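You operate a simulated robot arm through the tools that you are given. There is no shell and no other tool.

You run a simulated two-armed robot. Do the job below in one go: nothing can be reset, and whatever is moved stays where it is left.

Task
Take the teal tea towel from the chair end of the table and hang it over the handle of the top drawer.

The check looks at the end state, three seconds after you hand in, the way a careful person would. Anything else that was tipped, shoved, dropped, spilled or broken makes it a failure. Flat cloth is picked up by pressing the open fingertips on it (5 to 10 N) and closing them slowly along it; thin cloth reads only 2 to 8 mm in the jaws.

Robot
Two 7-joint arms with two-finger parallel grippers on one trunk, on a base that moves. Base frame: it is fixed to the floor where the robot stands at the start and does not move with it; the origin is under the middle of the robot, x ahead of it, y to its left, z up. Lengths are in m, angles in degrees, forces in N, time in s.
The left shoulder is at the start at [0.11, 0.169, 1.486], the right one opposite. With the tool pointing down near the work surface each hand reaches from about 0.1 to 0.64 m from the robot's upright axis, wherever it stands, measured 20 degrees to its own side. Places, roughly: teal tea towel [1.75, -2, 0.75]. Payload 1.57 kg a hand.
The tool frame of a hand sits at the grasp point between the pads (the TCP): z along the fingers, y along the line on which they close. The tips reach 0.03 m beyond it. Largest opening 0.08 m; finger width 0.017, thickness 0.012; the body of the gripper, 0.04 by 0.082 m, starts 0.08 m behind the TCP.
Orientation is that of the tool frame in the base frame, as [roll, pitch, yaw] about the fixed x, y, z axes, in that order (R = Rz(yaw) Ry(pitch) Rx(roll)). With the fingers straight down and closing along the base's y, the tool's x points along the base's -x, its y along +y and its z along -z.

Tools
- The arms move only by the tool step_arm. It takes "left_commands", "right_commands" or both (then of equal length, played together; a hand with none holds still); each is a list of rows, each an object (a shift or turn left out is 0, a gripper value left out holds the last) with "linear": the shift along the base's x, y, z in m, a list of three; "rotation": the turn, a rotation vector about the base's x, y, z in degrees, a list of three; "fingers": the opening in per cent of the stroke, from 0 (shut) to 100 (fully open). In form: [{"linear": [x, y, z], "rotation": [wx, wy, wz], "fingers": fingers}, ...]. A call has 1 to 20 rows; each row is the pose to reach, as a shift and turn from the pose commanded when the call began. Each row takes 0.2 s and may step no farther than 0.05 m and 8.6 degrees from the row before; otherwise, or with a gripper value out of range, the whole call is refused. A pose out of reach is approached as far as the arm can. The call stops where the force on the tool passes 40 N (or 10 N more than at its start, if that is more) or the arm is blocked; 0.2 s more then pass. Each finger travels about 0.072 m/s and halts on what it meets, pressing with about 27 N; the grip force reading is that of the motor and also rises with nothing between the fingers. The clock runs only during rows and for 0.2 s after the last one: add rows that repeat a pose to give the fingers time. The reply holds the time, the measured pose of the TCP, the force on the tool along the base axes, the opening and the grip force, in the units named above and with some noise, with the torque about the TCP (base axes, N m) and any sound that the robot's microphone picked up.
- Cameras (640 x 400 px; columns grow to the right, rows downward): "scene" is now at [0.1701, 0.004, 1.6873]; the picture's right is [0.08, -1.00, 0.00], its down [-0.68, -0.05, -0.74] and it looks along [0.73, 0.06, -0.68] (base axes); focal length 286 px, centre (320, 200). "left" rides on the left gripper at [0.072, 0.007, -0.122] in its tool frame; the picture's right is [-0.09, 1.00, 0.00], its down [-0.84, -0.08, -0.54] and it looks along [-0.54, -0.05, 0.84] (tool axes); focal length 238 px, centre (320, 200). "right" rides on the right gripper at [0.072, -0.007, -0.122] in its tool frame; the picture's right is [0.09, 1.00, 0.00], its down [-0.84, 0.08, -0.54] and it looks along [-0.54, 0.05, 0.84] (tool axes); focal length 238 px, centre (320, 200). There is no depth. A picture from a camera that has moved, and an enlarged one, comes with that camera's place and axes in the base frame and with its lens. The place of the scene camera against the robot may be out by one fixed shift of up to 0.012 m in any direction.
- capture(camera): a new picture of that camera. The clock stands still meanwhile.
- lift_body(by): slides the trunk up (or, below 0, down) by that many m; the arms and the scene camera ride with it, the base frame stays. It gives what a move gives, with no picture.
- drive_base(legs): drives the robot by 1 to 6 legs, each [ahead, left, turn to the left] in m, m and degrees, along the robot's own axes; the way and the turn of a leg run together, so that a leg with both is an arc; at most 1.5 m and 180 degrees a leg. The arms and the cameras ride along, it lands a little off, and it stops where it bumps. It gives what a move gives.
- turn_head(pan, tilt): turns the head with the scene camera to pan (to the left, within 86 degrees either way) and tilt (down, from -29 to 69), counted from straight ahead of the robot. It gives what a move gives.
- enlarge(camera, box): a new picture of the part [left, top, right, bottom] of that camera's present view, enlarged. The clock stands still meanwhile.
- sign_off(): hands the job in; it is judged then, once.

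Nothing tells you exact positions but the pictures and the camera data. Unless the task says otherwise, let go and move clear before handing in.

The tools are called after "Request:" as name(argument=value, ...) on one line, values as JSON. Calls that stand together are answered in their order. step_arm: Moves the arms, as the interface text tells. Its arguments: {"type":"object","properties":{"left_commands":{"type":"array","items":{"type":"object","properties":{"linear":{"type":"array","items":{"type":"number"}},"rotation":{"type":"array","items":{"type":"number"}},"fingers":{"type":"number"}}}},"right_commands":{"type":"array","items":{"type":"object","properties":{"linear":{"type":"array","items":{"type":"number"}},"rotation":{"type":"array","items":{"type":"number"}},"fingers":{"type":"number"}}}}},"required":[]} The other tools are called the same way: lift_body (by) moves the trunk up or down; drive_base (legs) drives the base; turn_head (pan, tilt) turns the head that bears the scene camera; capture (camera) takes a picture; enlarge (camera, box) takes an enlarged picture of a part of a camera's view; sign_off () hands the job in.

At the start:

```text
clock: 0.0
left_ee_pos: [0.6348, 0.3201, 0.9695]
left_ee_rot: [180.0, -0.1, -179.9]
left_wrist_force: [-0.1, 0.4, -0.9]
left_torque: [0.0, 0.02, 0.03]
left_grip_width: 0.08
left_grasp_force: 0.1
right_ee_pos: [0.6793, -0.2129, 0.9746]
right_ee_rot: [179.9, 0.0, -180.0]
right_wrist_force: [0.4, 0.6, -0.2]
right_torque: [-0.01, -0.03, 0.01]
right_grip_width: 0.0798
right_grasp_force: 0.0
trunk travel left (down, up): [-0.8, 0.09]
robot x, y, heading: [0.0016, -0.0014, -0.2]
head pan, tilt (commanded): [4.6, 42.7]
```

scene: 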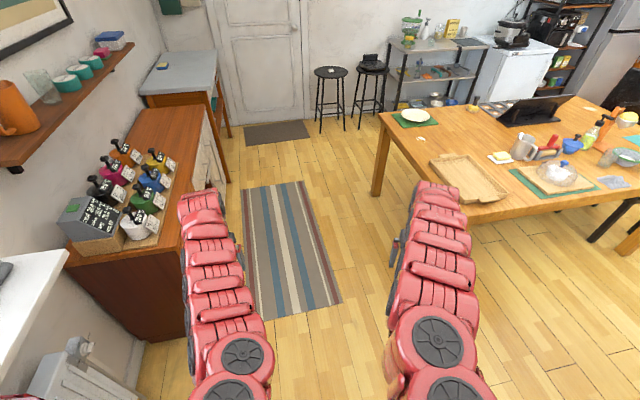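
right: 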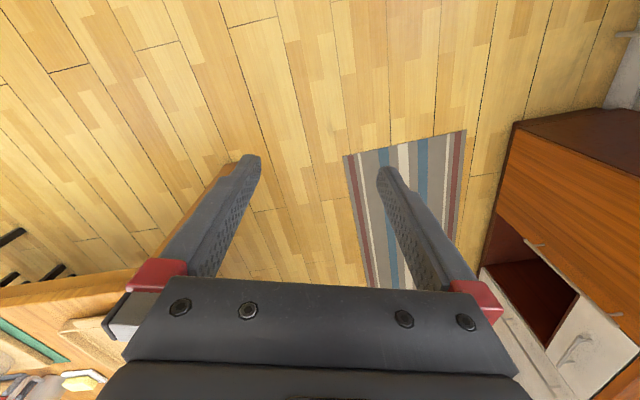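
left: 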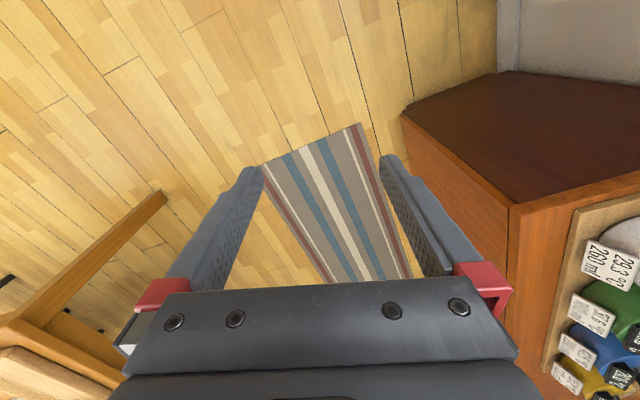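

I see a wooden cabinet to the left with drawers facing right, and a table ahead right; the teal towel should be near [1.75, -2, 0.75], at the far right end of the table. I'll first turn the head to look at the table and at the drawers.

Request:
turn_head(pan=-45, tilt=25)

```text
clock: 1.2
left_ee_pos: [0.6343, 0.3198, 0.9688]
left_ee_rot: [-179.9, 0.0, 179.9]
left_wrist_force: [0.0, 0.0, -0.4]
left_torque: [0.02, 0.0, 0.03]
left_grip_width: 0.0798
left_grasp_force: 0.1
right_ee_pos: [0.6795, -0.2128, 0.9757]
right_ee_rot: [180.0, 0.0, -179.9]
right_wrist_force: [-0.3, 0.0, -0.3]
right_torque: [0.0, -0.02, 0.01]
right_grip_width: 0.0801
right_grasp_force: 0.1
trunk travel left (down, up): [-0.8, 0.09]
robot x, y, heading: [-0.0034, -0.001, -0.2]
head pan, tilt (commanded): [-45.0, 25.0]
```

The head now points to the right; I'll take a picture of the table's chair end.

Request:
capture(camera="scene")

Request:
enlarge(camera="scene", box=[160, 100, 480, 300])

```text
taken
camera scene: at [0.1525, -0.0676, 1.7145], right [-0.71, -0.71, 0.0], down [-0.3, 0.3, -0.91], along [0.64, -0.64, -0.42], focal length 286 px, centre (320, 200)
```

scene: 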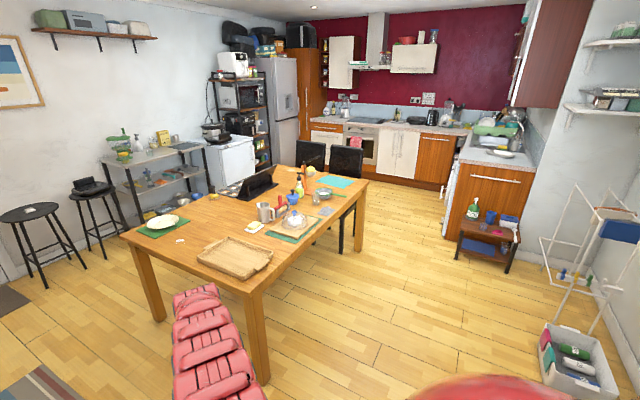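

```text
2.00 times, centred on (320, 200) of scene
camera zoom: at [0.1525, -0.0676, 1.7145], right [-0.71, -0.71, 0.0], down [-0.3, 0.3, -0.91], along [0.64, -0.64, -0.42], focal length 572 px, centre (320, 200)
```

zoom: 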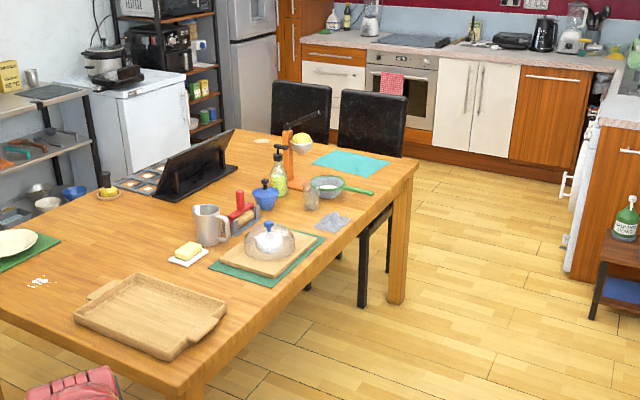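

The teal towel lies at about [1.80, -1.91, 0.75], near the right near corner of the table with black chairs beyond the end. Now I'll look at the drawers on the left.

Request:
turn_head(pan=25, tilt=35)

Request:
capture(camera="scene")

Request:
enlarge(camera="right", box=[440, 60, 640, 400])

```text
clock: 2.6
left_ee_pos: [0.6355, 0.32, 0.9701]
left_ee_rot: [-180.0, 0.0, 180.0]
left_wrist_force: [-0.5, 0.0, 1.0]
left_torque: [0.0, 0.0, 0.03]
left_grip_width: 0.0801
left_grasp_force: 0.0
right_ee_pos: [0.6793, -0.212, 0.9748]
right_ee_rot: [180.0, -0.2, -180.0]
right_wrist_force: [0.2, 0.0, 0.4]
right_torque: [-0.01, 0.02, 0.0]
right_grip_width: 0.08
right_grasp_force: 0.1
trunk travel left (down, up): [-0.8, 0.09]
robot x, y, heading: [0.0035, 0.0012, -0.0]
head pan, tilt (commanded): [25.0, 35.0]
```

```text
taken
camera scene: at [0.1671, 0.0346, 1.6988], right [0.42, -0.91, 0.0], down [-0.52, -0.24, -0.82], along [0.74, 0.35, -0.57], focal length 286 px, centre (320, 200)
```

scene: 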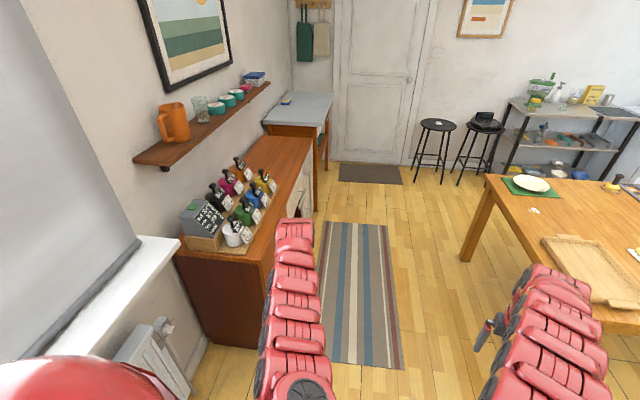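

```text
1.18 times, centred on (540, 230) of right
camera zoom: at [0.6075, -0.2184, 1.0975], right [-0.09, 1.0, 0.0], down [0.84, 0.08, 0.54], along [0.54, 0.05, -0.84], focal length 280 px, centre (61, 165)
```

zoom: 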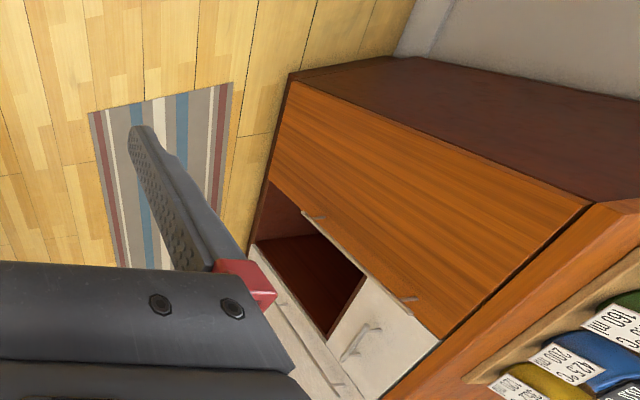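

The cabinet's front faces the robot's right side, with orange fronts, a white drawer and an open compartment, but my arms hide it. I'll drive right and a little ahead, which is on the way to the towel, and look back at the drawers from there.

Request:
drive_base(legs=[[0.2, -1.1, 0]])

Request:
turn_head(pan=60, tilt=30)

Request:
capture(camera="scene")

Request:
enlarge(camera="scene", box=[200, 120, 440, 270])

```text
clock: 8.4
left_ee_pos: [0.837, -0.7949, 0.9709]
left_ee_rot: [179.9, 0.0, -179.4]
left_wrist_force: [-0.1, 0.7, 0.2]
left_torque: [-0.01, -0.03, 0.0]
left_grip_width: 0.0799
left_grasp_force: 0.1
right_ee_pos: [0.8866, -1.3249, 0.9761]
right_ee_rot: [179.9, 0.1, -179.2]
right_wrist_force: [0.1, -0.1, 0.4]
right_torque: [0.04, 0.0, -0.03]
right_grip_width: 0.0798
right_grasp_force: 0.0
trunk travel left (down, up): [-0.8, 0.09]
robot x, y, heading: [0.2056, -1.1221, 1.0]
head pan, tilt (commanded): [25.0, 35.0]
```

```text
clock: 9.4
left_ee_pos: [0.836, -0.794, 0.9707]
left_ee_rot: [-179.9, 0.0, -179.2]
left_wrist_force: [0.5, 0.5, 0.4]
left_torque: [-0.02, 0.02, 0.01]
left_grip_width: 0.08
left_grasp_force: 0.0
right_ee_pos: [0.8873, -1.3263, 0.9761]
right_ee_rot: [180.0, 0.0, -179.3]
right_wrist_force: [0.6, 0.6, -0.7]
right_torque: [-0.06, 0.0, 0.02]
right_grip_width: 0.08
right_grasp_force: 0.0
trunk travel left (down, up): [-0.8, 0.09]
robot x, y, heading: [0.2073, -1.1218, 0.6]
head pan, tilt (commanded): [60.0, 30.0]
```

```text
taken
camera scene: at [0.3373, -1.0452, 1.7066], right [0.87, -0.49, 0.0], down [-0.25, -0.44, -0.87], along [0.42, 0.75, -0.5], focal length 286 px, centre (320, 200)
```

scene: 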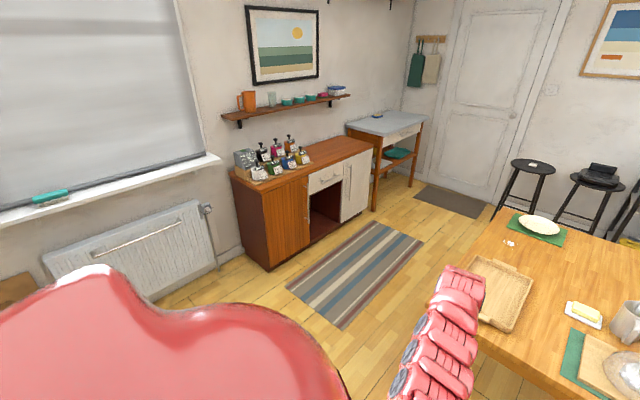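

```text
2.67 times, centred on (320, 195) of scene
camera zoom: at [0.3373, -1.0452, 1.7066], right [0.87, -0.49, 0.0], down [-0.25, -0.44, -0.87], along [0.42, 0.75, -0.5], focal length 763 px, centre (320, 213)
```

zoom: 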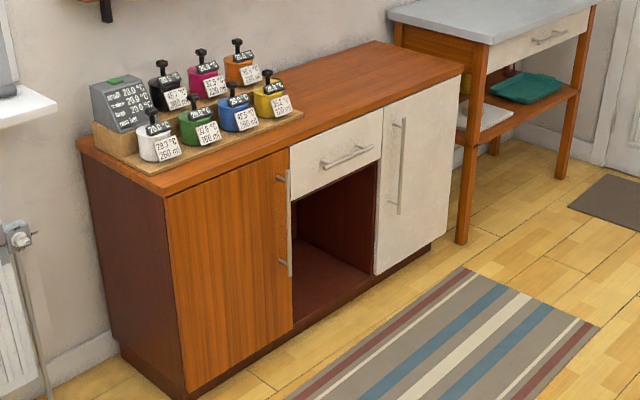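

The cabinet has one white drawer at the top middle with a horizontal bar handle, but there's another table with a drawer and kitchen units too. I'll look closely at the kitchen to see whether there's a bank of drawers that "top drawer" would mean.

Request:
turn_head(pan=-40, tilt=20)

Request:
capture(camera="scene")

Request:
enlarge(camera="scene", box=[240, 60, 440, 185])

Request:
enlarge(camera="scene", box=[100, 120, 340, 270])

```text
clock: 11.2
left_ee_pos: [0.8366, -0.7932, 0.9705]
left_ee_rot: [-179.9, 0.0, -179.4]
left_wrist_force: [0.2, 0.3, 0.5]
left_torque: [-0.04, 0.01, -0.02]
left_grip_width: 0.0799
left_grasp_force: 0.0
right_ee_pos: [0.8873, -1.3268, 0.9756]
right_ee_rot: [-179.9, 0.0, -179.2]
right_wrist_force: [0.5, 0.7, -1.0]
right_torque: [0.04, 0.01, 0.03]
right_grip_width: 0.0798
right_grasp_force: 0.0
trunk travel left (down, up): [-0.8, 0.09]
robot x, y, heading: [0.2048, -1.1212, 0.8]
head pan, tilt (commanded): [-40.0, 20.0]
```

```text
taken
camera scene: at [0.3651, -1.183, 1.7226], right [-0.63, -0.77, 0.0], down [-0.27, 0.22, -0.94], along [0.73, -0.59, -0.34], focal length 286 px, centre (320, 200)
```

scene: 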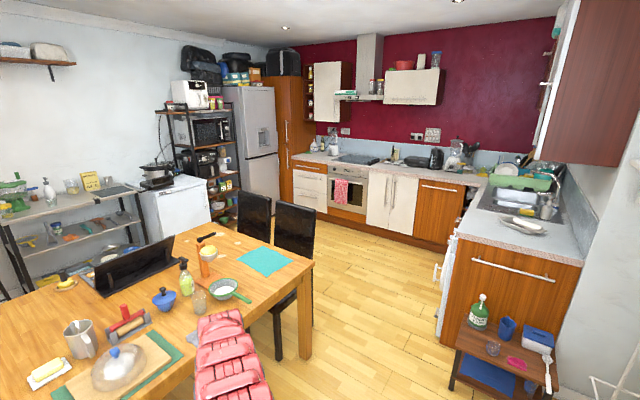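

```text
3.20 times, centred on (340, 122) of scene
camera zoom: at [0.3651, -1.183, 1.7226], right [-0.63, -0.77, 0.0], down [-0.27, 0.22, -0.94], along [0.73, -0.59, -0.34], focal length 916 px, centre (256, 448)
```

zoom: 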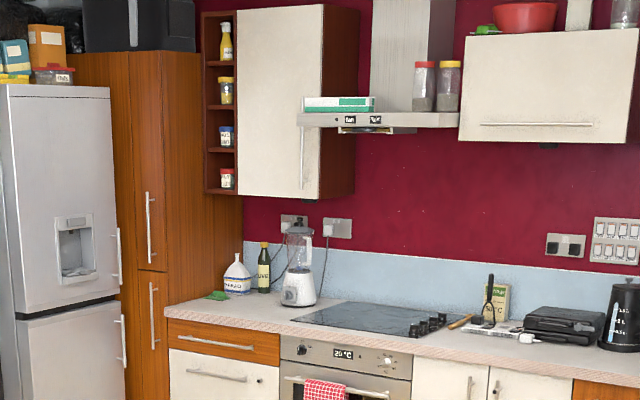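

```text
2.67 times, centred on (220, 195) of scene
camera zoom: at [0.3651, -1.183, 1.7226], right [-0.63, -0.77, 0.0], down [-0.27, 0.22, -0.94], along [0.73, -0.59, -0.34], focal length 763 px, centre (587, 213)
```

zoom: 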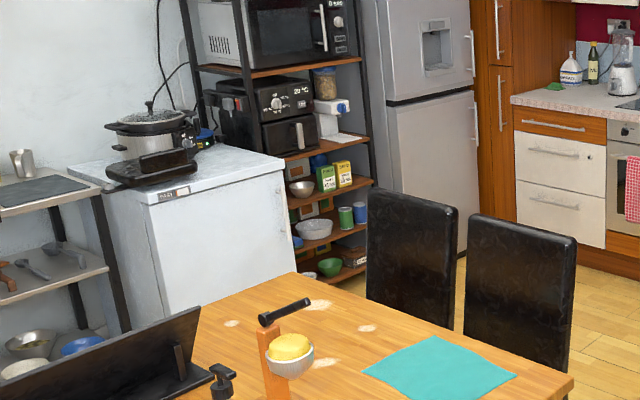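

There's a bank of three drawers left of the oven (orange on top, two white below), so "the top drawer" is that orange one, with its bar handle at about [3.38, -3.41, 0.83]. I'll enlarge it strongly to judge the handle, gap and worktop overhang.

Request:
enlarge(camera="scene", box=[286, 153, 334, 183])

Request:
enlarge(camera="scene", box=[220, 235, 316, 295])

Request:
enlarge(camera="scene", box=[320, 150, 480, 250])

```text
13.33 times, centred on (310, 168) of scene
camera zoom: at [0.3651, -1.183, 1.7226], right [-0.63, -0.77, 0.0], down [-0.27, 0.22, -0.94], along [0.73, -0.59, -0.34], focal length 3815 px, centre (453, 627)
```

zoom: 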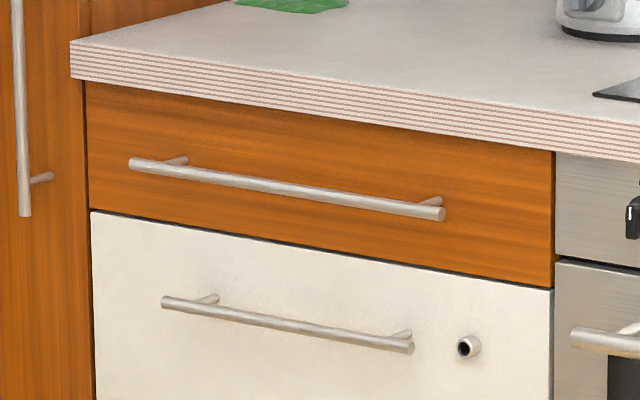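

```text
6.67 times, centred on (268, 265) of scene
camera zoom: at [0.3651, -1.183, 1.7226], right [-0.63, -0.77, 0.0], down [-0.27, 0.22, -0.94], along [0.73, -0.59, -0.34], focal length 1908 px, centre (667, -233)
```

zoom: 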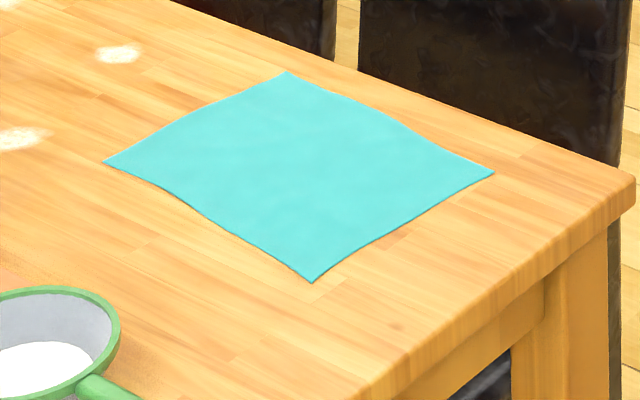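

```text
4.00 times, centred on (400, 200) of scene
camera zoom: at [0.3651, -1.183, 1.7226], right [-0.63, -0.77, 0.0], down [-0.27, 0.22, -0.94], along [0.73, -0.59, -0.34], focal length 1145 px, centre (0, 200)
```

zoom: 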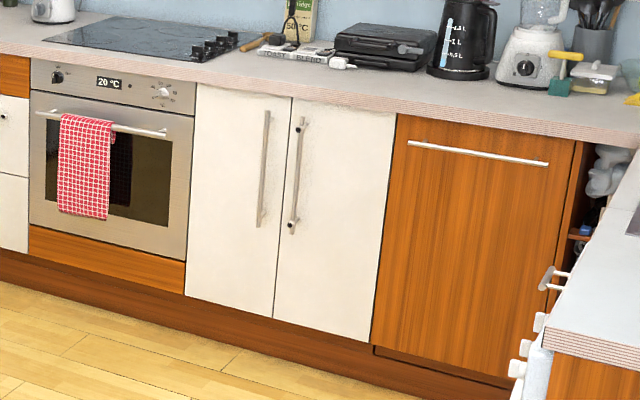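

The top drawer's handle is a long bar (about 0.40 m, two standoffs) about 3 cm off the face, roughly 8 cm below an overhanging worktop. I'll tuck the arms in and drive through the gap between table corner and sink counter to look at it from close.

Request:
step_arm(left_commands=[{"linear": [-0.04, 0, 0.02]}, {"linear": [-0.08, 0, 0.04]}, {"linear": [-0.12, 0, 0.06]}, {"linear": [-0.16, 0, 0.08]}, {"linear": [-0.2, 0, 0.1]}, {"linear": [-0.24, 0, 0.12]}, {"linear": [-0.27, 0, 0.14]}], right_commands=[{"linear": [-0.04, 0, 0.02]}, {"linear": [-0.08, 0, 0.04]}, {"linear": [-0.12, 0, 0.06]}, {"linear": [-0.16, 0, 0.08]}, {"linear": [-0.2, 0, 0.1]}, {"linear": [-0.24, 0, 0.12]}, {"linear": [-0.27, 0, 0.14]}])

Request:
turn_head(pan=-45, tilt=55)

Request:
capture(camera="scene")

```text
clock: 12.8
left_ee_pos: [0.5801, -0.8104, 1.1184]
left_ee_rot: [-175.8, 5.9, -176.2]
left_wrist_force: [-0.5, 0.3, 0.0]
left_torque: [0.01, -0.04, 0.01]
left_grip_width: 0.0798
left_grasp_force: 0.0
left hand out of reach, approached as far as the arm can: row 2, 3, 4, 5, 6, 7
right_ee_pos: [0.8425, -1.3442, 1.1551]
right_ee_rot: [180.0, -0.5, -179.4]
right_wrist_force: [-0.7, 0.7, 0.4]
right_torque: [-0.04, -0.05, -0.01]
right_grip_width: 0.0802
right_grasp_force: 0.0
right hand out of reach, approached as far as the arm can: row 2, 3, 4, 5, 6, 7
trunk travel left (down, up): [-0.8, 0.09]
robot x, y, heading: [0.2072, -1.1211, 0.5]
head pan, tilt (commanded): [-40.0, 20.0]
```

```text
clock: 13.8
left_ee_pos: [0.5826, -0.8115, 1.1174]
left_ee_rot: [-175.7, 5.7, -176.1]
left_wrist_force: [-0.5, 0.3, -0.5]
left_torque: [-0.01, 0.02, 0.02]
left_grip_width: 0.0799
left_grasp_force: 0.0
right_ee_pos: [0.8452, -1.345, 1.1511]
right_ee_rot: [-180.0, -0.8, -179.2]
right_wrist_force: [0.3, 0.7, 0.4]
right_torque: [-0.01, -0.04, -0.04]
right_grip_width: 0.0798
right_grasp_force: 0.1
trunk travel left (down, up): [-0.8, 0.09]
robot x, y, heading: [0.2054, -1.128, 0.7]
head pan, tilt (commanded): [-45.0, 55.0]
```

```text
taken
camera scene: at [0.344, -1.1742, 1.6707], right [-0.7, -0.72, 0.0], down [-0.59, 0.57, -0.57], along [0.41, -0.4, -0.82], focal length 286 px, centre (320, 200)
```

scene: 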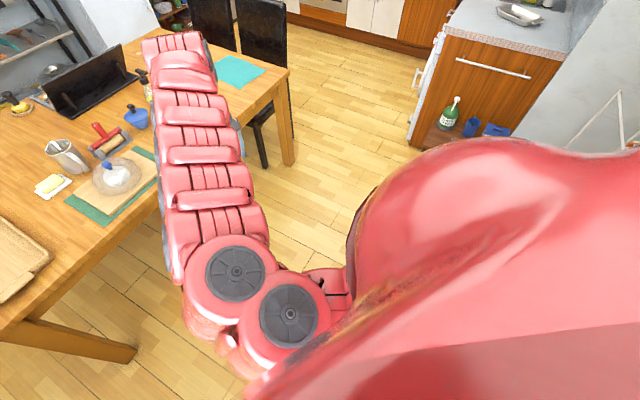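

The arms don't fold well that high, so I'll bring the hands back down a little and inward at a lower height.

Request:
step_arm(right_commands=[{"linear": [0, 0, -0.05]}, {"linear": [0, 0, -0.1]}, {"linear": [0, 0, -0.15]}, {"linear": [-0.04, 0, -0.18]}, {"linear": [-0.08, 0, -0.2]}, {"linear": [-0.12, 0, -0.2]}, {"linear": [-0.16, 0, -0.2]}, {"linear": [-0.2, 0, -0.2]}])

Request:
capture(camera="scene")

```text
clock: 15.6
left_ee_pos: [0.583, -0.8116, 1.1172]
left_ee_rot: [-175.8, 5.8, -176.1]
left_wrist_force: [1.1, 0.1, 0.5]
left_torque: [0.0, -0.03, 0.0]
left_grip_width: 0.08
left_grasp_force: 0.1
right_ee_pos: [0.772, -1.3564, 0.9037]
right_ee_rot: [180.0, -0.1, -179.2]
right_wrist_force: [-0.3, -0.2, 0.3]
right_torque: [0.01, 0.03, 0.0]
right_grip_width: 0.08
right_grasp_force: 0.0
right hand out of reach, approached as far as the arm can: row 1, 2, 4, 5, 6, 7, 8
trunk travel left (down, up): [-0.8, 0.09]
robot x, y, heading: [0.2072, -1.1227, 0.7]
head pan, tilt (commanded): [-45.0, 55.0]
```

```text
taken
camera scene: at [0.3446, -1.1746, 1.6706], right [-0.7, -0.72, 0.0], down [-0.59, 0.57, -0.57], along [0.41, -0.4, -0.82], focal length 286 px, centre (320, 200)
```

scene: 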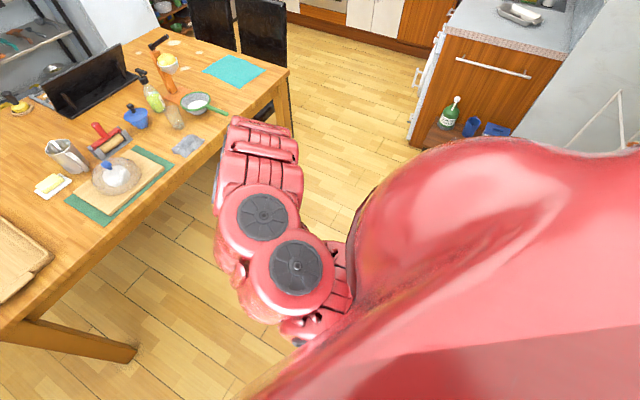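

The arms are acceptably tucked now. I'll drive to the open floor by the table's chair-end corner and turn towards the kitchen.

Request:
drive_base(legs=[[0.78, -0.987, 0], [0, 0, -35]])

Request:
turn_head(pan=0, tilt=30)

Request:
capture(camera="scene")

```text
clock: 23.6
left_ee_pos: [1.4741, -2.0675, 1.1178]
left_ee_rot: [-175.7, 5.8, 148.3]
left_wrist_force: [-0.4, -0.9, 0.4]
left_torque: [0.0, -0.01, -0.01]
left_grip_width: 0.0801
left_grasp_force: 0.1
right_ee_pos: [1.31, -2.621, 0.9048]
right_ee_rot: [180.0, -0.2, 145.1]
right_wrist_force: [0.1, -0.1, -1.0]
right_torque: [-0.02, -0.01, 0.01]
right_grip_width: 0.0799
right_grasp_force: 0.0
trunk travel left (down, up): [-0.8, 0.09]
robot x, y, heading: [0.9864, -2.1009, -35.0]
head pan, tilt (commanded): [-45.0, 55.0]
```

```text
clock: 24.7
left_ee_pos: [1.4724, -2.0676, 1.1169]
left_ee_rot: [-175.7, 5.8, 148.3]
left_wrist_force: [-0.3, -0.3, 0.5]
left_torque: [0.0, -0.01, 0.0]
left_grip_width: 0.0799
left_grasp_force: 0.1
right_ee_pos: [1.3078, -2.6211, 0.9036]
right_ee_rot: [180.0, -0.2, 145.2]
right_wrist_force: [0.3, 0.6, -0.7]
right_torque: [0.0, -0.02, 0.01]
right_grip_width: 0.0797
right_grasp_force: 0.0
trunk travel left (down, up): [-0.8, 0.09]
robot x, y, heading: [0.9869, -2.1027, -35.0]
head pan, tilt (commanded): [0.0, 30.0]
```

```text
taken
camera scene: at [1.1319, -2.2011, 1.7065], right [-0.57, -0.82, 0.0], down [-0.41, 0.29, -0.87], along [0.71, -0.5, -0.5], focal length 286 px, centre (320, 200)
```

scene: 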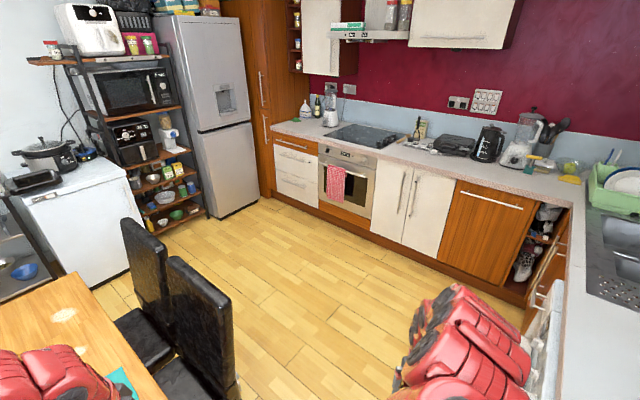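

The floor in front of the kitchen units is free, and the three-drawer unit is at the left of the oven. I'll enlarge it from this angle to measure the handle.

Request:
enlarge(camera="scene", box=[264, 120, 336, 165])

```text
8.89 times, centred on (300, 142) of scene
camera zoom: at [1.1319, -2.2011, 1.7065], right [-0.57, -0.82, 0.0], down [-0.41, 0.29, -0.87], along [0.71, -0.5, -0.5], focal length 2544 px, centre (498, 711)
```

zoom: 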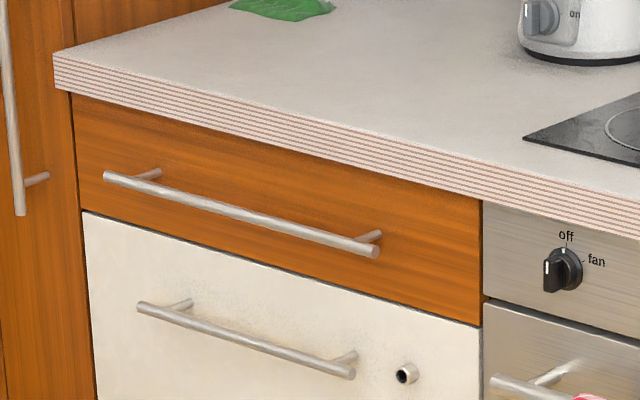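

I'll drive through the gap and along the free floor to about 0.8 m in front of the drawer unit.

Request:
drive_base(legs=[[0.501, -0.134, 0], [0.623, -0.052, 0], [0.591, 0.494, 0], [0.591, 0.494, 0]])

Request:
capture(camera="scene")

```text
clock: 37.8
left_ee_pos: [3.7442, -2.7201, 1.1162]
left_ee_rot: [-175.4, 5.0, 148.0]
left_wrist_force: [-3.8, 4.0, -3.6]
left_torque: [-0.34, 0.09, -0.18]
left_grip_width: 0.08
left_grasp_force: 0.1
right_ee_pos: [3.5935, -3.2756, 0.9031]
right_ee_rot: [-180.0, 0.0, 145.8]
right_wrist_force: [0.3, 0.2, -0.2]
right_torque: [0.01, -0.02, 0.03]
right_grip_width: 0.0797
right_grasp_force: 0.0
trunk travel left (down, up): [-0.8, 0.09]
robot x, y, heading: [3.2648, -2.7589, -34.5]
head pan, tilt (commanded): [0.0, 30.0]
stopped in leg 4: the force on the tool passed its limit at 68 N (the readings are from after the stop); the commanded pose is now the measured one
```

```text
taken
camera scene: at [3.4108, -2.8565, 1.7066], right [-0.56, -0.83, 0.0], down [-0.41, 0.28, -0.87], along [0.72, -0.49, -0.5], focal length 286 px, centre (320, 200)
```

scene: 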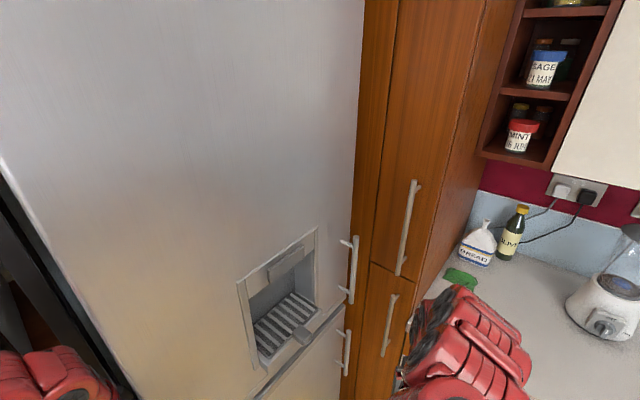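

The left hand touched the fridge front, so the fridge is closer than I took it to be. I'll back away from it at once, then turn to face the drawer and look.

Request:
drive_base(legs=[[-0.19, -0.235, 0]])

Request:
capture(camera="scene")

```text
clock: 39.9
left_ee_pos: [3.4592, -2.8105, 1.1166]
left_ee_rot: [-175.3, 4.9, 147.9]
left_wrist_force: [0.5, -0.1, -0.7]
left_torque: [0.03, -0.03, -0.05]
left_grip_width: 0.0802
left_grasp_force: 0.0
right_ee_pos: [3.3043, -3.3631, 0.9039]
right_ee_rot: [-180.0, -0.1, 145.6]
right_wrist_force: [0.8, -0.1, -0.3]
right_torque: [0.02, -0.03, 0.0]
right_grip_width: 0.0802
right_grasp_force: 0.2
trunk travel left (down, up): [-0.8, 0.09]
robot x, y, heading: [2.9757, -2.8455, -34.5]
head pan, tilt (commanded): [0.0, 30.0]
```

```text
taken
camera scene: at [3.1243, -2.9455, 1.7065], right [-0.57, -0.82, 0.0], down [-0.41, 0.28, -0.87], along [0.71, -0.49, -0.5], focal length 286 px, centre (320, 200)
```

scene: 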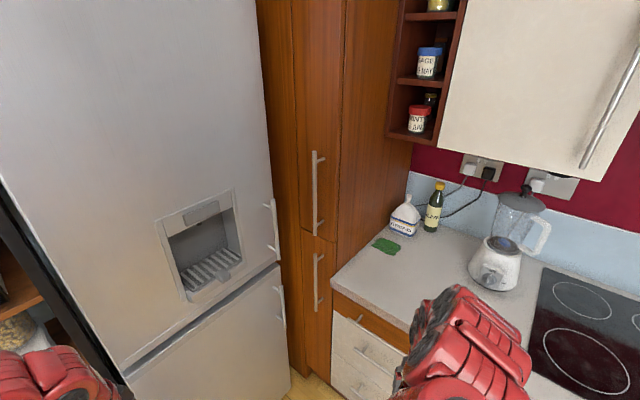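

The robot is clear of the fridge. Now I turn to face the kitchen units squarely (heading about -73) and look down at the drawer.

Request:
drive_base(legs=[[0, 0, -38.5]])

Request:
turn_head(pan=20, tilt=45)

Request:
capture(camera="scene")

```text
clock: 42.1
left_ee_pos: [3.3753, -3.118, 1.1159]
left_ee_rot: [-175.4, 5.0, 109.4]
left_wrist_force: [0.8, 0.3, 1.4]
left_torque: [0.02, -0.01, 0.0]
left_grip_width: 0.0799
left_grasp_force: 0.0
right_ee_pos: [2.9111, -3.4555, 0.9039]
right_ee_rot: [180.0, -0.1, 107.1]
right_wrist_force: [-0.5, 0.3, 0.0]
right_torque: [0.03, -0.05, 0.01]
right_grip_width: 0.08
right_grasp_force: 0.1
trunk travel left (down, up): [-0.8, 0.09]
robot x, y, heading: [2.9747, -2.8448, -73.2]
head pan, tilt (commanded): [0.0, 30.0]
```

```text
clock: 42.9
left_ee_pos: [3.3756, -3.1179, 1.1169]
left_ee_rot: [-175.5, 5.0, 109.4]
left_wrist_force: [0.3, 0.1, 0.0]
left_torque: [-0.02, -0.01, -0.01]
left_grip_width: 0.0799
left_grasp_force: 0.0
right_ee_pos: [2.9093, -3.4563, 0.9033]
right_ee_rot: [180.0, -0.1, 107.1]
right_wrist_force: [-0.6, -0.4, -0.4]
right_torque: [0.01, 0.0, 0.02]
right_grip_width: 0.0801
right_grasp_force: 0.1
trunk travel left (down, up): [-0.8, 0.09]
robot x, y, heading: [2.9763, -2.8461, -73.0]
head pan, tilt (commanded): [20.0, 45.0]
```

```text
taken
camera scene: at [3.0552, -2.9909, 1.684], right [-0.8, -0.6, 0.0], down [-0.43, 0.56, -0.71], along [0.43, -0.56, -0.71], focal length 286 px, centre (320, 200)
```

scene: 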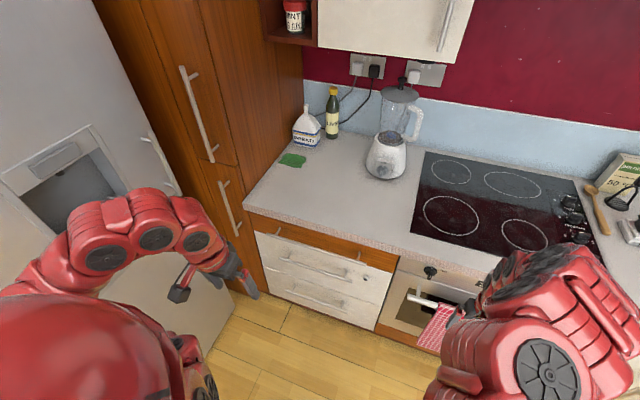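

I'll enlarge the drawer unit from this closer view.

Request:
enlarge(camera="scene", box=[232, 190, 424, 310])

```text
3.33 times, centred on (328, 250) of scene
camera zoom: at [3.0552, -2.9909, 1.684], right [-0.8, -0.6, 0.0], down [-0.43, 0.56, -0.71], along [0.43, -0.56, -0.71], focal length 954 px, centre (293, 33)
```

zoom: 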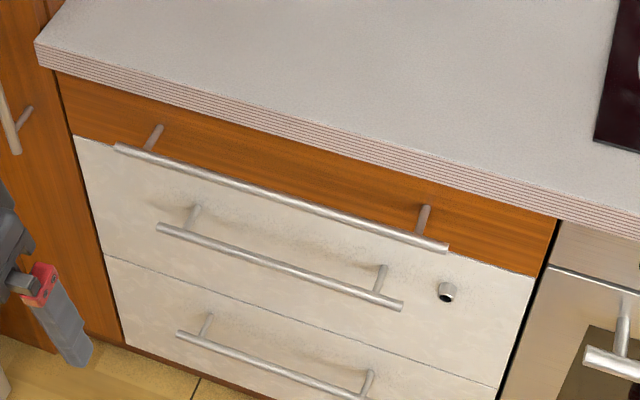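

Measured here, the bar spans about 0.40 m with its axis around 0.04 m off the drawer face at z about 0.78. The left hand is right in front of it, so I'll use its camera for another angle.

Request:
capture(camera="left")

```text
taken
camera left: at [3.3631, -3.0355, 1.231], right [0.97, 0.24, -0.07], down [0.23, -0.75, 0.62], along [0.09, -0.61, -0.78], focal length 238 px, centre (320, 200)
```

left: 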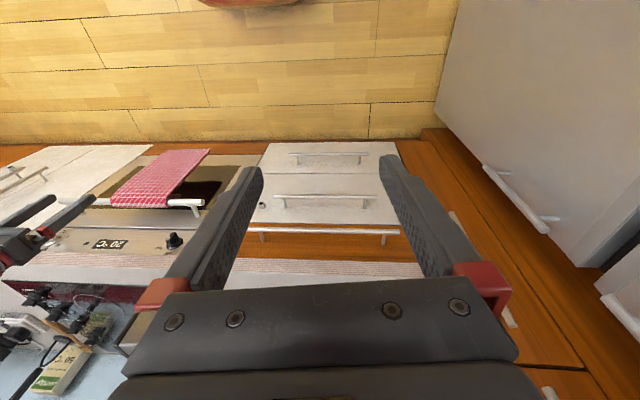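

I'll enlarge the handle in this (upside-down) view.

Request:
enlarge(camera="left", box=[232, 190, 424, 310])

```text
3.33 times, centred on (328, 250) of left
camera zoom: at [3.3631, -3.0355, 1.231], right [0.97, 0.24, -0.07], down [0.23, -0.75, 0.62], along [0.09, -0.61, -0.78], focal length 794 px, centre (293, 33)
```

zoom: 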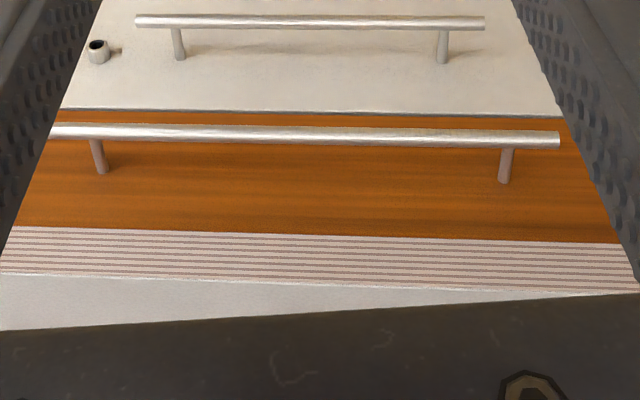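

The bar's inner side clears the worktop edge by about 3 cm (bar at z about 0.77, worktop about 0.89), so a towel hung from two hands can be lowered straight down behind the bar. Before going for the towel, I'll test turning the hands so the fingers close fore-and-aft (cameras on the outer sides).

Request:
step_arm(right_commands=[{"rotation": [0, 0, 8]}, {"rotation": [0, 0, 16]}, {"rotation": [0, 0, 24]}, {"rotation": [0, 0, 32]}, {"rotation": [0, 0, 40]}, {"rotation": [0, 0, 48]}, {"rotation": [0, 0, 56]}, {"rotation": [0, 0, 64]}, {"rotation": [0, 0, 72]}, {"rotation": [0, 0, 80]}, {"rotation": [0, 0, 88]}, {"rotation": [0, 0, 90]}], left_commands=[{"linear": [0, 0, -0.03], "rotation": [0, 0, -8]}, {"linear": [0, 0, -0.06], "rotation": [0, 0, -16]}, {"linear": [0, 0, -0.09], "rotation": [0, 0, -24]}, {"linear": [0, 0, -0.12], "rotation": [0, 0, -32]}, {"linear": [0, 0, -0.15], "rotation": [0, 0, -40]}, {"linear": [0, 0, -0.18], "rotation": [0, 0, -48]}, {"linear": [0, 0, -0.2], "rotation": [0, 0, -56]}, {"linear": [0, 0, -0.2], "rotation": [0, 0, -64]}, {"linear": [0, 0, -0.2], "rotation": [0, 0, -72]}, {"linear": [0, 0, -0.2], "rotation": [0, 0, -80]}, {"linear": [0, 0, -0.2], "rotation": [0, 0, -88]}, {"linear": [0, 0, -0.2], "rotation": [0, 0, -90]}])

Request:
capture(camera="scene")

```text
clock: 45.5
left_ee_pos: [3.3763, -3.1174, 0.9179]
left_ee_rot: [-175.4, 4.9, 19.3]
left_wrist_force: [0.0, 0.2, 0.0]
left_torque: [-0.05, 0.0, 0.02]
left_grip_width: 0.0796
left_grasp_force: 0.1
right_ee_pos: [2.9111, -3.4554, 0.9043]
right_ee_rot: [180.0, 0.0, -162.8]
right_wrist_force: [-0.1, -0.4, 0.2]
right_torque: [0.0, -0.02, 0.0]
right_grip_width: 0.0798
right_grasp_force: 0.2
trunk travel left (down, up): [-0.8, 0.09]
robot x, y, heading: [2.9772, -2.8468, -72.7]
head pan, tilt (commanded): [20.0, 45.0]
```

```text
taken
camera scene: at [3.0553, -2.9908, 1.684], right [-0.8, -0.6, 0.0], down [-0.43, 0.56, -0.71], along [0.43, -0.56, -0.71], focal length 286 px, centre (320, 200)
```

scene: 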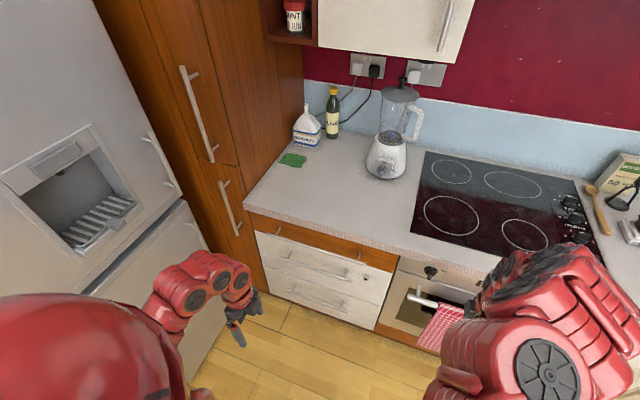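

Both wrists turn fine. I'll level the left hand and move it inward so it stays clear of the chairs, then drive back the same way to the table end.

Request:
step_arm(left_commands=[{"linear": [-0.036, -0.011, 0], "rotation": [-1, -2, -0.6]}, {"linear": [-0.072, -0.022, 0], "rotation": [-2, -4, -1.4]}, {"linear": [-0.108, -0.033, 0], "rotation": [-2.75, -6.13, -2.3]}, {"linear": [-0.144, -0.044, 0], "rotation": [-2.75, -6.13, -2.3]}, {"linear": [-0.172, -0.053, 0], "rotation": [-2.75, -6.13, -2.3]}])

Request:
lift_body(by=0.08)

Request:
drive_base(legs=[[0, 0, 38]])

```text
clock: 46.7
left_ee_pos: [3.2032, -3.1733, 0.9181]
left_ee_rot: [-179.8, 0.0, 16.8]
left_wrist_force: [0.2, 0.2, -0.1]
left_torque: [0.02, 0.01, 0.0]
left_grip_width: 0.0799
left_grasp_force: 0.0
right_ee_pos: [2.9101, -3.455, 0.9032]
right_ee_rot: [-179.9, 0.0, -162.7]
right_wrist_force: [0.1, 1.6, -0.2]
right_torque: [-0.05, -0.01, 0.0]
right_grip_width: 0.08
right_grasp_force: 0.0
trunk travel left (down, up): [-0.8, 0.09]
robot x, y, heading: [2.9793, -2.8462, -73.4]
head pan, tilt (commanded): [20.0, 45.0]
```

```text
clock: 47.9
left_ee_pos: [3.205, -3.1739, 0.9971]
left_ee_rot: [-179.9, 0.0, 17.0]
left_wrist_force: [-0.5, -0.5, -0.8]
left_torque: [-0.01, 0.01, 0.03]
left_grip_width: 0.0798
left_grasp_force: 0.1
right_ee_pos: [2.9105, -3.4574, 0.9836]
right_ee_rot: [180.0, -0.1, -162.8]
right_wrist_force: [-0.6, 0.1, 0.4]
right_torque: [0.02, -0.01, 0.0]
right_grip_width: 0.0798
right_grasp_force: 0.1
trunk travel left (down, up): [-0.88, 0.01]
robot x, y, heading: [2.9787, -2.8484, -73.0]
head pan, tilt (commanded): [20.0, 45.0]
```

```text
clock: 50.1
left_ee_pos: [3.3571, -2.9636, 0.9976]
left_ee_rot: [-180.0, 0.0, 54.8]
left_wrist_force: [-0.5, 0.5, -0.6]
left_torque: [0.03, -0.01, -0.02]
left_grip_width: 0.0802
left_grasp_force: 0.0
right_ee_pos: [3.2996, -3.3672, 0.9848]
right_ee_rot: [-180.0, -0.1, -124.9]
right_wrist_force: [0.9, 0.0, -0.5]
right_torque: [0.02, 0.01, 0.01]
right_grip_width: 0.0799
right_grasp_force: 0.1
trunk travel left (down, up): [-0.88, 0.01]
robot x, y, heading: [2.976, -2.8472, -35.0]
head pan, tilt (commanded): [20.0, 45.0]
```

The hands are clear and the heading is -35. Now back along the free floor and through the gap to the table end.

Request:
drive_base(legs=[[-0.932, -0.719, 0], [-0.623, 0.052, 0], [-0.492, 0.144, 0]])

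Request:
drive_base(legs=[[0, 0, 50]])

Request:
turn_head(pan=0, tilt=50)

Request:
capture(camera="scene")

```text
clock: 61.7
left_ee_pos: [1.3797, -2.2485, 0.9969]
left_ee_rot: [-179.8, 0.0, 56.0]
left_wrist_force: [0.1, 0.3, 0.3]
left_torque: [-0.02, 0.02, 0.01]
left_grip_width: 0.0801
left_grasp_force: 0.1
right_ee_pos: [1.3293, -2.6526, 0.9838]
right_ee_rot: [180.0, -0.1, -123.7]
right_wrist_force: [0.4, -0.2, 0.1]
right_torque: [0.05, 0.02, 0.0]
right_grip_width: 0.0799
right_grasp_force: 0.0
trunk travel left (down, up): [-0.88, 0.01]
robot x, y, heading: [0.9968, -2.1373, -33.7]
head pan, tilt (commanded): [20.0, 45.0]
```

```text
clock: 64.4
left_ee_pos: [1.3273, -1.9168, 0.9973]
left_ee_rot: [-179.9, 0.0, 105.8]
left_wrist_force: [0.7, -0.5, 0.8]
left_torque: [0.0, 0.0, 0.01]
left_grip_width: 0.0802
left_grasp_force: 0.1
right_ee_pos: [1.605, -2.2143, 0.9845]
right_ee_rot: [-179.9, -0.2, -73.9]
right_wrist_force: [-0.5, 0.9, -0.4]
right_torque: [-0.04, 0.01, 0.0]
right_grip_width: 0.08
right_grasp_force: 0.0
trunk travel left (down, up): [-0.88, 0.01]
robot x, y, heading: [0.9991, -2.1367, 15.8]
head pan, tilt (commanded): [20.0, 45.0]
```

```text
clock: 65.2
left_ee_pos: [1.3266, -1.9159, 0.9962]
left_ee_rot: [-180.0, 0.0, 105.9]
left_wrist_force: [-0.2, -0.4, 0.1]
left_torque: [-0.03, 0.0, -0.01]
left_grip_width: 0.08
left_grasp_force: 0.0
right_ee_pos: [1.6046, -2.2148, 0.9841]
right_ee_rot: [179.9, -0.1, -73.9]
right_wrist_force: [0.3, -0.4, -0.9]
right_torque: [0.0, 0.0, -0.05]
right_grip_width: 0.08
right_grasp_force: 0.1
trunk travel left (down, up): [-0.88, 0.01]
robot x, y, heading: [0.9927, -2.1399, 16.2]
head pan, tilt (commanded): [0.0, 50.0]
```

```text
taken
camera scene: at [1.1539, -2.0978, 1.7571], right [0.28, -0.96, 0.0], down [-0.74, -0.21, -0.64], along [0.62, 0.18, -0.77], focal length 286 px, centre (320, 200)
```

scene: 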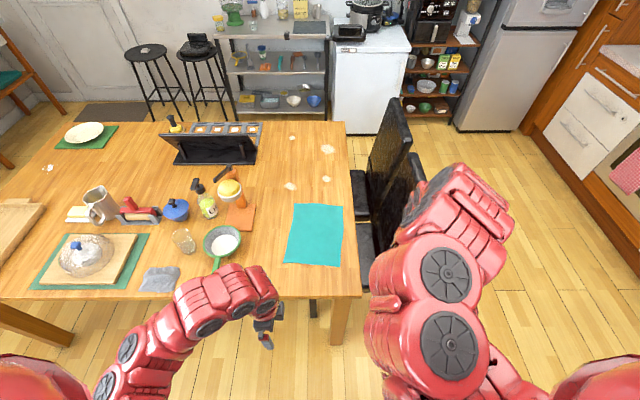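

The table is square to the robot now; the towel's near hem is about 0.69 m ahead of the axis, spanning from 0.135 m left to 0.085 m right. I'll drive 0.17 m ahead and slightly left to centre it.

Request:
drive_base(legs=[[0.17, 0.025, 0]])

Request:
turn_head(pan=0, tilt=60)

Request:
capture(camera="scene")

```text
clock: 66.7
left_ee_pos: [1.4806, -1.8485, 0.9989]
left_ee_rot: [-179.9, 0.0, 105.7]
left_wrist_force: [-0.1, 0.7, 0.5]
left_torque: [0.03, 0.01, 0.0]
left_grip_width: 0.08
left_grasp_force: 0.1
right_ee_pos: [1.756, -2.1477, 0.9853]
right_ee_rot: [-179.9, -0.1, -74.0]
right_wrist_force: [-0.3, 0.8, 0.3]
right_torque: [0.0, -0.01, -0.01]
right_grip_width: 0.0801
right_grasp_force: 0.1
trunk travel left (down, up): [-0.88, 0.01]
robot x, y, heading: [1.1503, -2.0663, 15.8]
head pan, tilt (commanded): [0.0, 50.0]
```

```text
clock: 67.4
left_ee_pos: [1.4803, -1.8464, 0.9978]
left_ee_rot: [-179.8, 0.0, 105.8]
left_wrist_force: [0.6, 0.7, 0.4]
left_torque: [-0.01, 0.02, -0.02]
left_grip_width: 0.08
left_grasp_force: 0.1
right_ee_pos: [1.7586, -2.1466, 0.9842]
right_ee_rot: [179.9, -0.1, -74.1]
right_wrist_force: [-0.1, 0.3, 0.3]
right_torque: [0.0, 0.01, -0.01]
right_grip_width: 0.08
right_grasp_force: 0.2
trunk travel left (down, up): [-0.88, 0.01]
robot x, y, heading: [1.1542, -2.0685, 15.7]
head pan, tilt (commanded): [0.0, 60.0]
```

```text
taken
camera scene: at [1.2991, -2.0308, 1.7444], right [0.27, -0.96, 0.0], down [-0.83, -0.24, -0.5], along [0.48, 0.14, -0.87], focal length 286 px, centre (320, 200)
```

scene: 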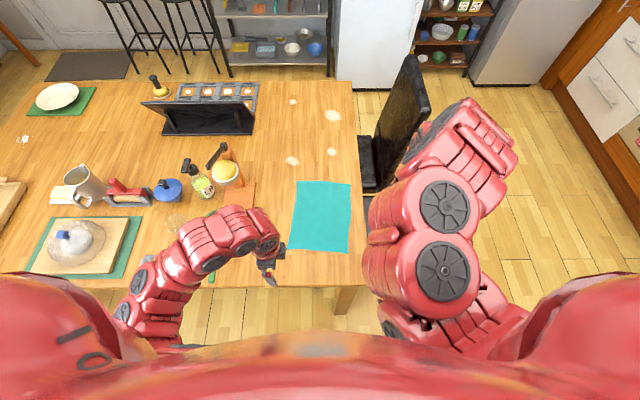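

The towel's near hem runs from about (1.632, -1.816) to (1.661, -2.034), turned about 9.5 degrees from base x. I'll bring both hands above it, 0.16 m apart and 4 cm in from the hem, with fingers half open and closing across the hem.

Request:
step_arm(left_commands=[{"linear": [0.033, 0.001, -0.02], "rotation": [0, 0, -1], "fingers": 50}, {"linear": [0.065, 0.002, -0.04], "rotation": [0, 0, -2], "fingers": 50}, {"linear": [0.098, 0.004, -0.06], "rotation": [0, 0, -3], "fingers": 50}, {"linear": [0.13, 0.005, -0.08], "rotation": [0, 0, -4], "fingers": 50}, {"linear": [0.163, 0.006, -0.1], "rotation": [0, 0, -5], "fingers": 50}, {"linear": [0.195, 0.007, -0.118], "rotation": [0, 0, -6.2], "fingers": 50}, {"linear": [0.195, 0.007, -0.118], "rotation": [0, 0, -6.2], "fingers": 50}], right_commands=[{"linear": [-0.01, 0.025, -0.017], "rotation": [0, 0, -1], "fingers": 50}, {"linear": [-0.021, 0.05, -0.035], "rotation": [0, 0, -2], "fingers": 50}, {"linear": [-0.032, 0.075, -0.052], "rotation": [0, 0, -3], "fingers": 50}, {"linear": [-0.042, 0.1, -0.07], "rotation": [0, 0, -4], "fingers": 50}, {"linear": [-0.053, 0.125, -0.087], "rotation": [0, 0, -5], "fingers": 50}, {"linear": [-0.063, 0.149, -0.104], "rotation": [0, 0, -6.2], "fingers": 50}, {"linear": [-0.063, 0.149, -0.104], "rotation": [0, 0, -6.2], "fingers": 50}])

Request:
capture(camera="scene")

Request:
capture(camera="left")

Request:
capture(camera="right")

```text
clock: 69.0
left_ee_pos: [1.6737, -1.8409, 0.8801]
left_ee_rot: [-179.8, 0.0, 99.4]
left_wrist_force: [0.0, 0.1, 0.3]
left_torque: [-0.03, -0.05, -0.02]
left_grip_width: 0.04
left_grasp_force: 0.0
right_ee_pos: [1.6933, -1.9972, 0.878]
right_ee_rot: [-180.0, -0.2, -80.3]
right_wrist_force: [0.0, -0.5, -0.4]
right_torque: [0.01, -0.03, 0.01]
right_grip_width: 0.0399
right_grasp_force: 0.1
trunk travel left (down, up): [-0.88, 0.01]
robot x, y, heading: [1.1462, -2.0679, 16.1]
head pan, tilt (commanded): [0.0, 60.0]
```

```text
taken
camera scene: at [1.2967, -2.0311, 1.7446], right [0.27, -0.96, 0.0], down [-0.83, -0.24, -0.5], along [0.48, 0.14, -0.87], focal length 286 px, centre (320, 200)
```

scene: 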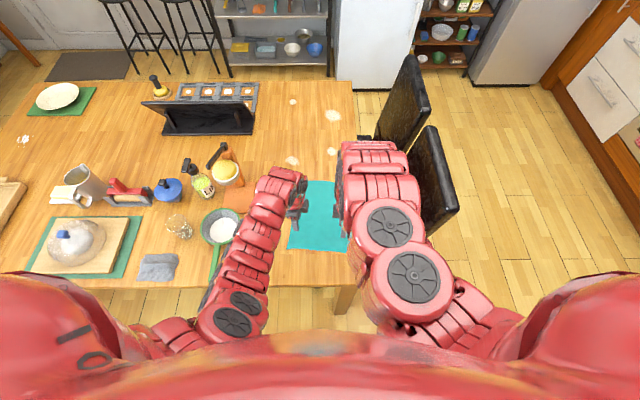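

```text
taken
camera left: at [1.6682, -1.7679, 1.0023], right [1.0, 0.07, 0.0], down [0.06, -0.84, 0.54], along [0.04, -0.54, -0.84], focal length 238 px, centre (320, 200)
```

left: 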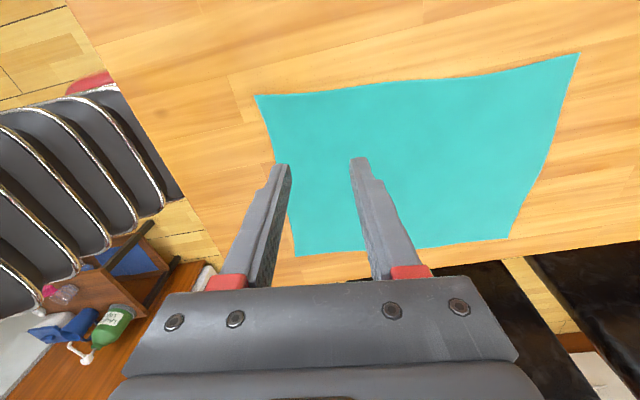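

```text
taken
camera right: at [1.7127, -2.0661, 1.0011], right [-0.97, -0.26, 0.0], down [-0.22, 0.81, 0.54], along [-0.14, 0.52, -0.84], focal length 238 px, centre (320, 200)
```

right: 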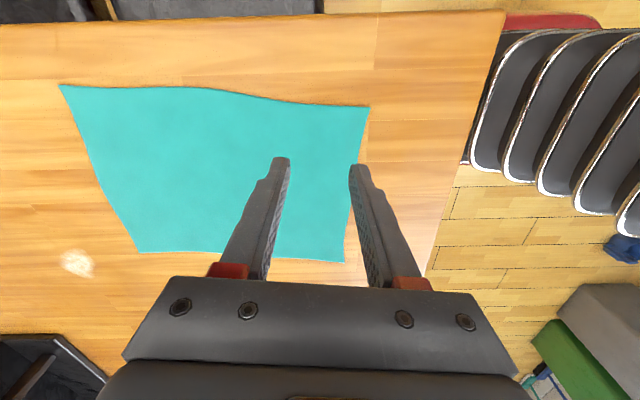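

The wrist cameras show the left hand 5.6 cm and the right 4.5 cm in from the hem, both slightly too far to the right. I'll correct that and lower both to just above the cloth.

Request:
step_arm(left_commands=[{"linear": [-0.007, 0.004, -0.03]}, {"linear": [-0.015, 0.008, -0.06]}, {"linear": [-0.015, 0.008, -0.085]}], right_commands=[{"linear": [-0.002, 0.005, -0.03]}, {"linear": [-0.004, 0.009, -0.06]}, {"linear": [-0.004, 0.009, -0.083]}])

Request:
capture(camera="left")

Request:
capture(camera="right")

```text
clock: 69.8
left_ee_pos: [1.6602, -1.8326, 0.7946]
left_ee_rot: [-179.9, 0.0, 99.4]
left_wrist_force: [0.9, 0.4, -0.4]
left_torque: [-0.02, -0.01, 0.01]
left_grip_width: 0.0401
left_grasp_force: 0.2
right_ee_pos: [1.6914, -1.9888, 0.7962]
right_ee_rot: [-179.9, 0.1, -80.3]
right_wrist_force: [0.1, 0.3, 0.3]
right_torque: [0.0, 0.0, 0.03]
right_grip_width: 0.0402
right_grasp_force: 0.0
trunk travel left (down, up): [-0.88, 0.01]
robot x, y, heading: [1.1475, -2.0701, 16.0]
head pan, tilt (commanded): [0.0, 60.0]
```

```text
taken
camera left: at [1.6547, -1.7602, 0.9165], right [1.0, 0.07, 0.0], down [0.06, -0.84, 0.54], along [0.04, -0.54, -0.84], focal length 238 px, centre (320, 200)
```

left: 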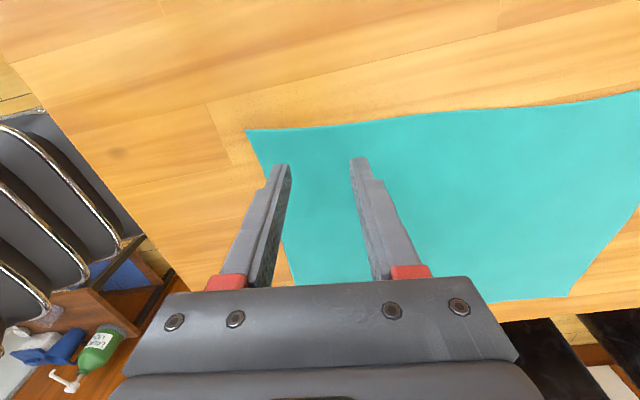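

```text
taken
camera right: at [1.7099, -2.058, 0.9185], right [-0.97, -0.26, 0.0], down [-0.22, 0.81, 0.54], along [-0.14, 0.52, -0.84], focal length 238 px, centre (320, 200)
```

right: 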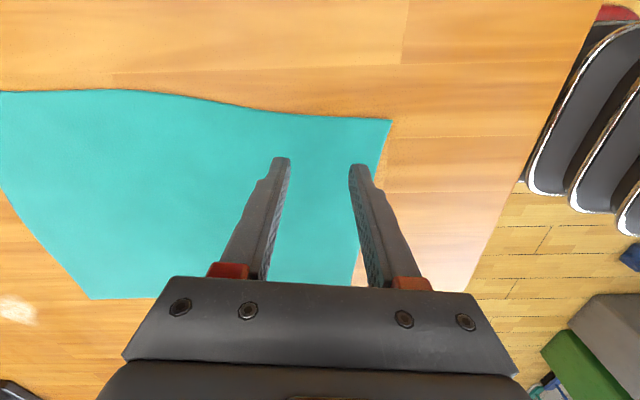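

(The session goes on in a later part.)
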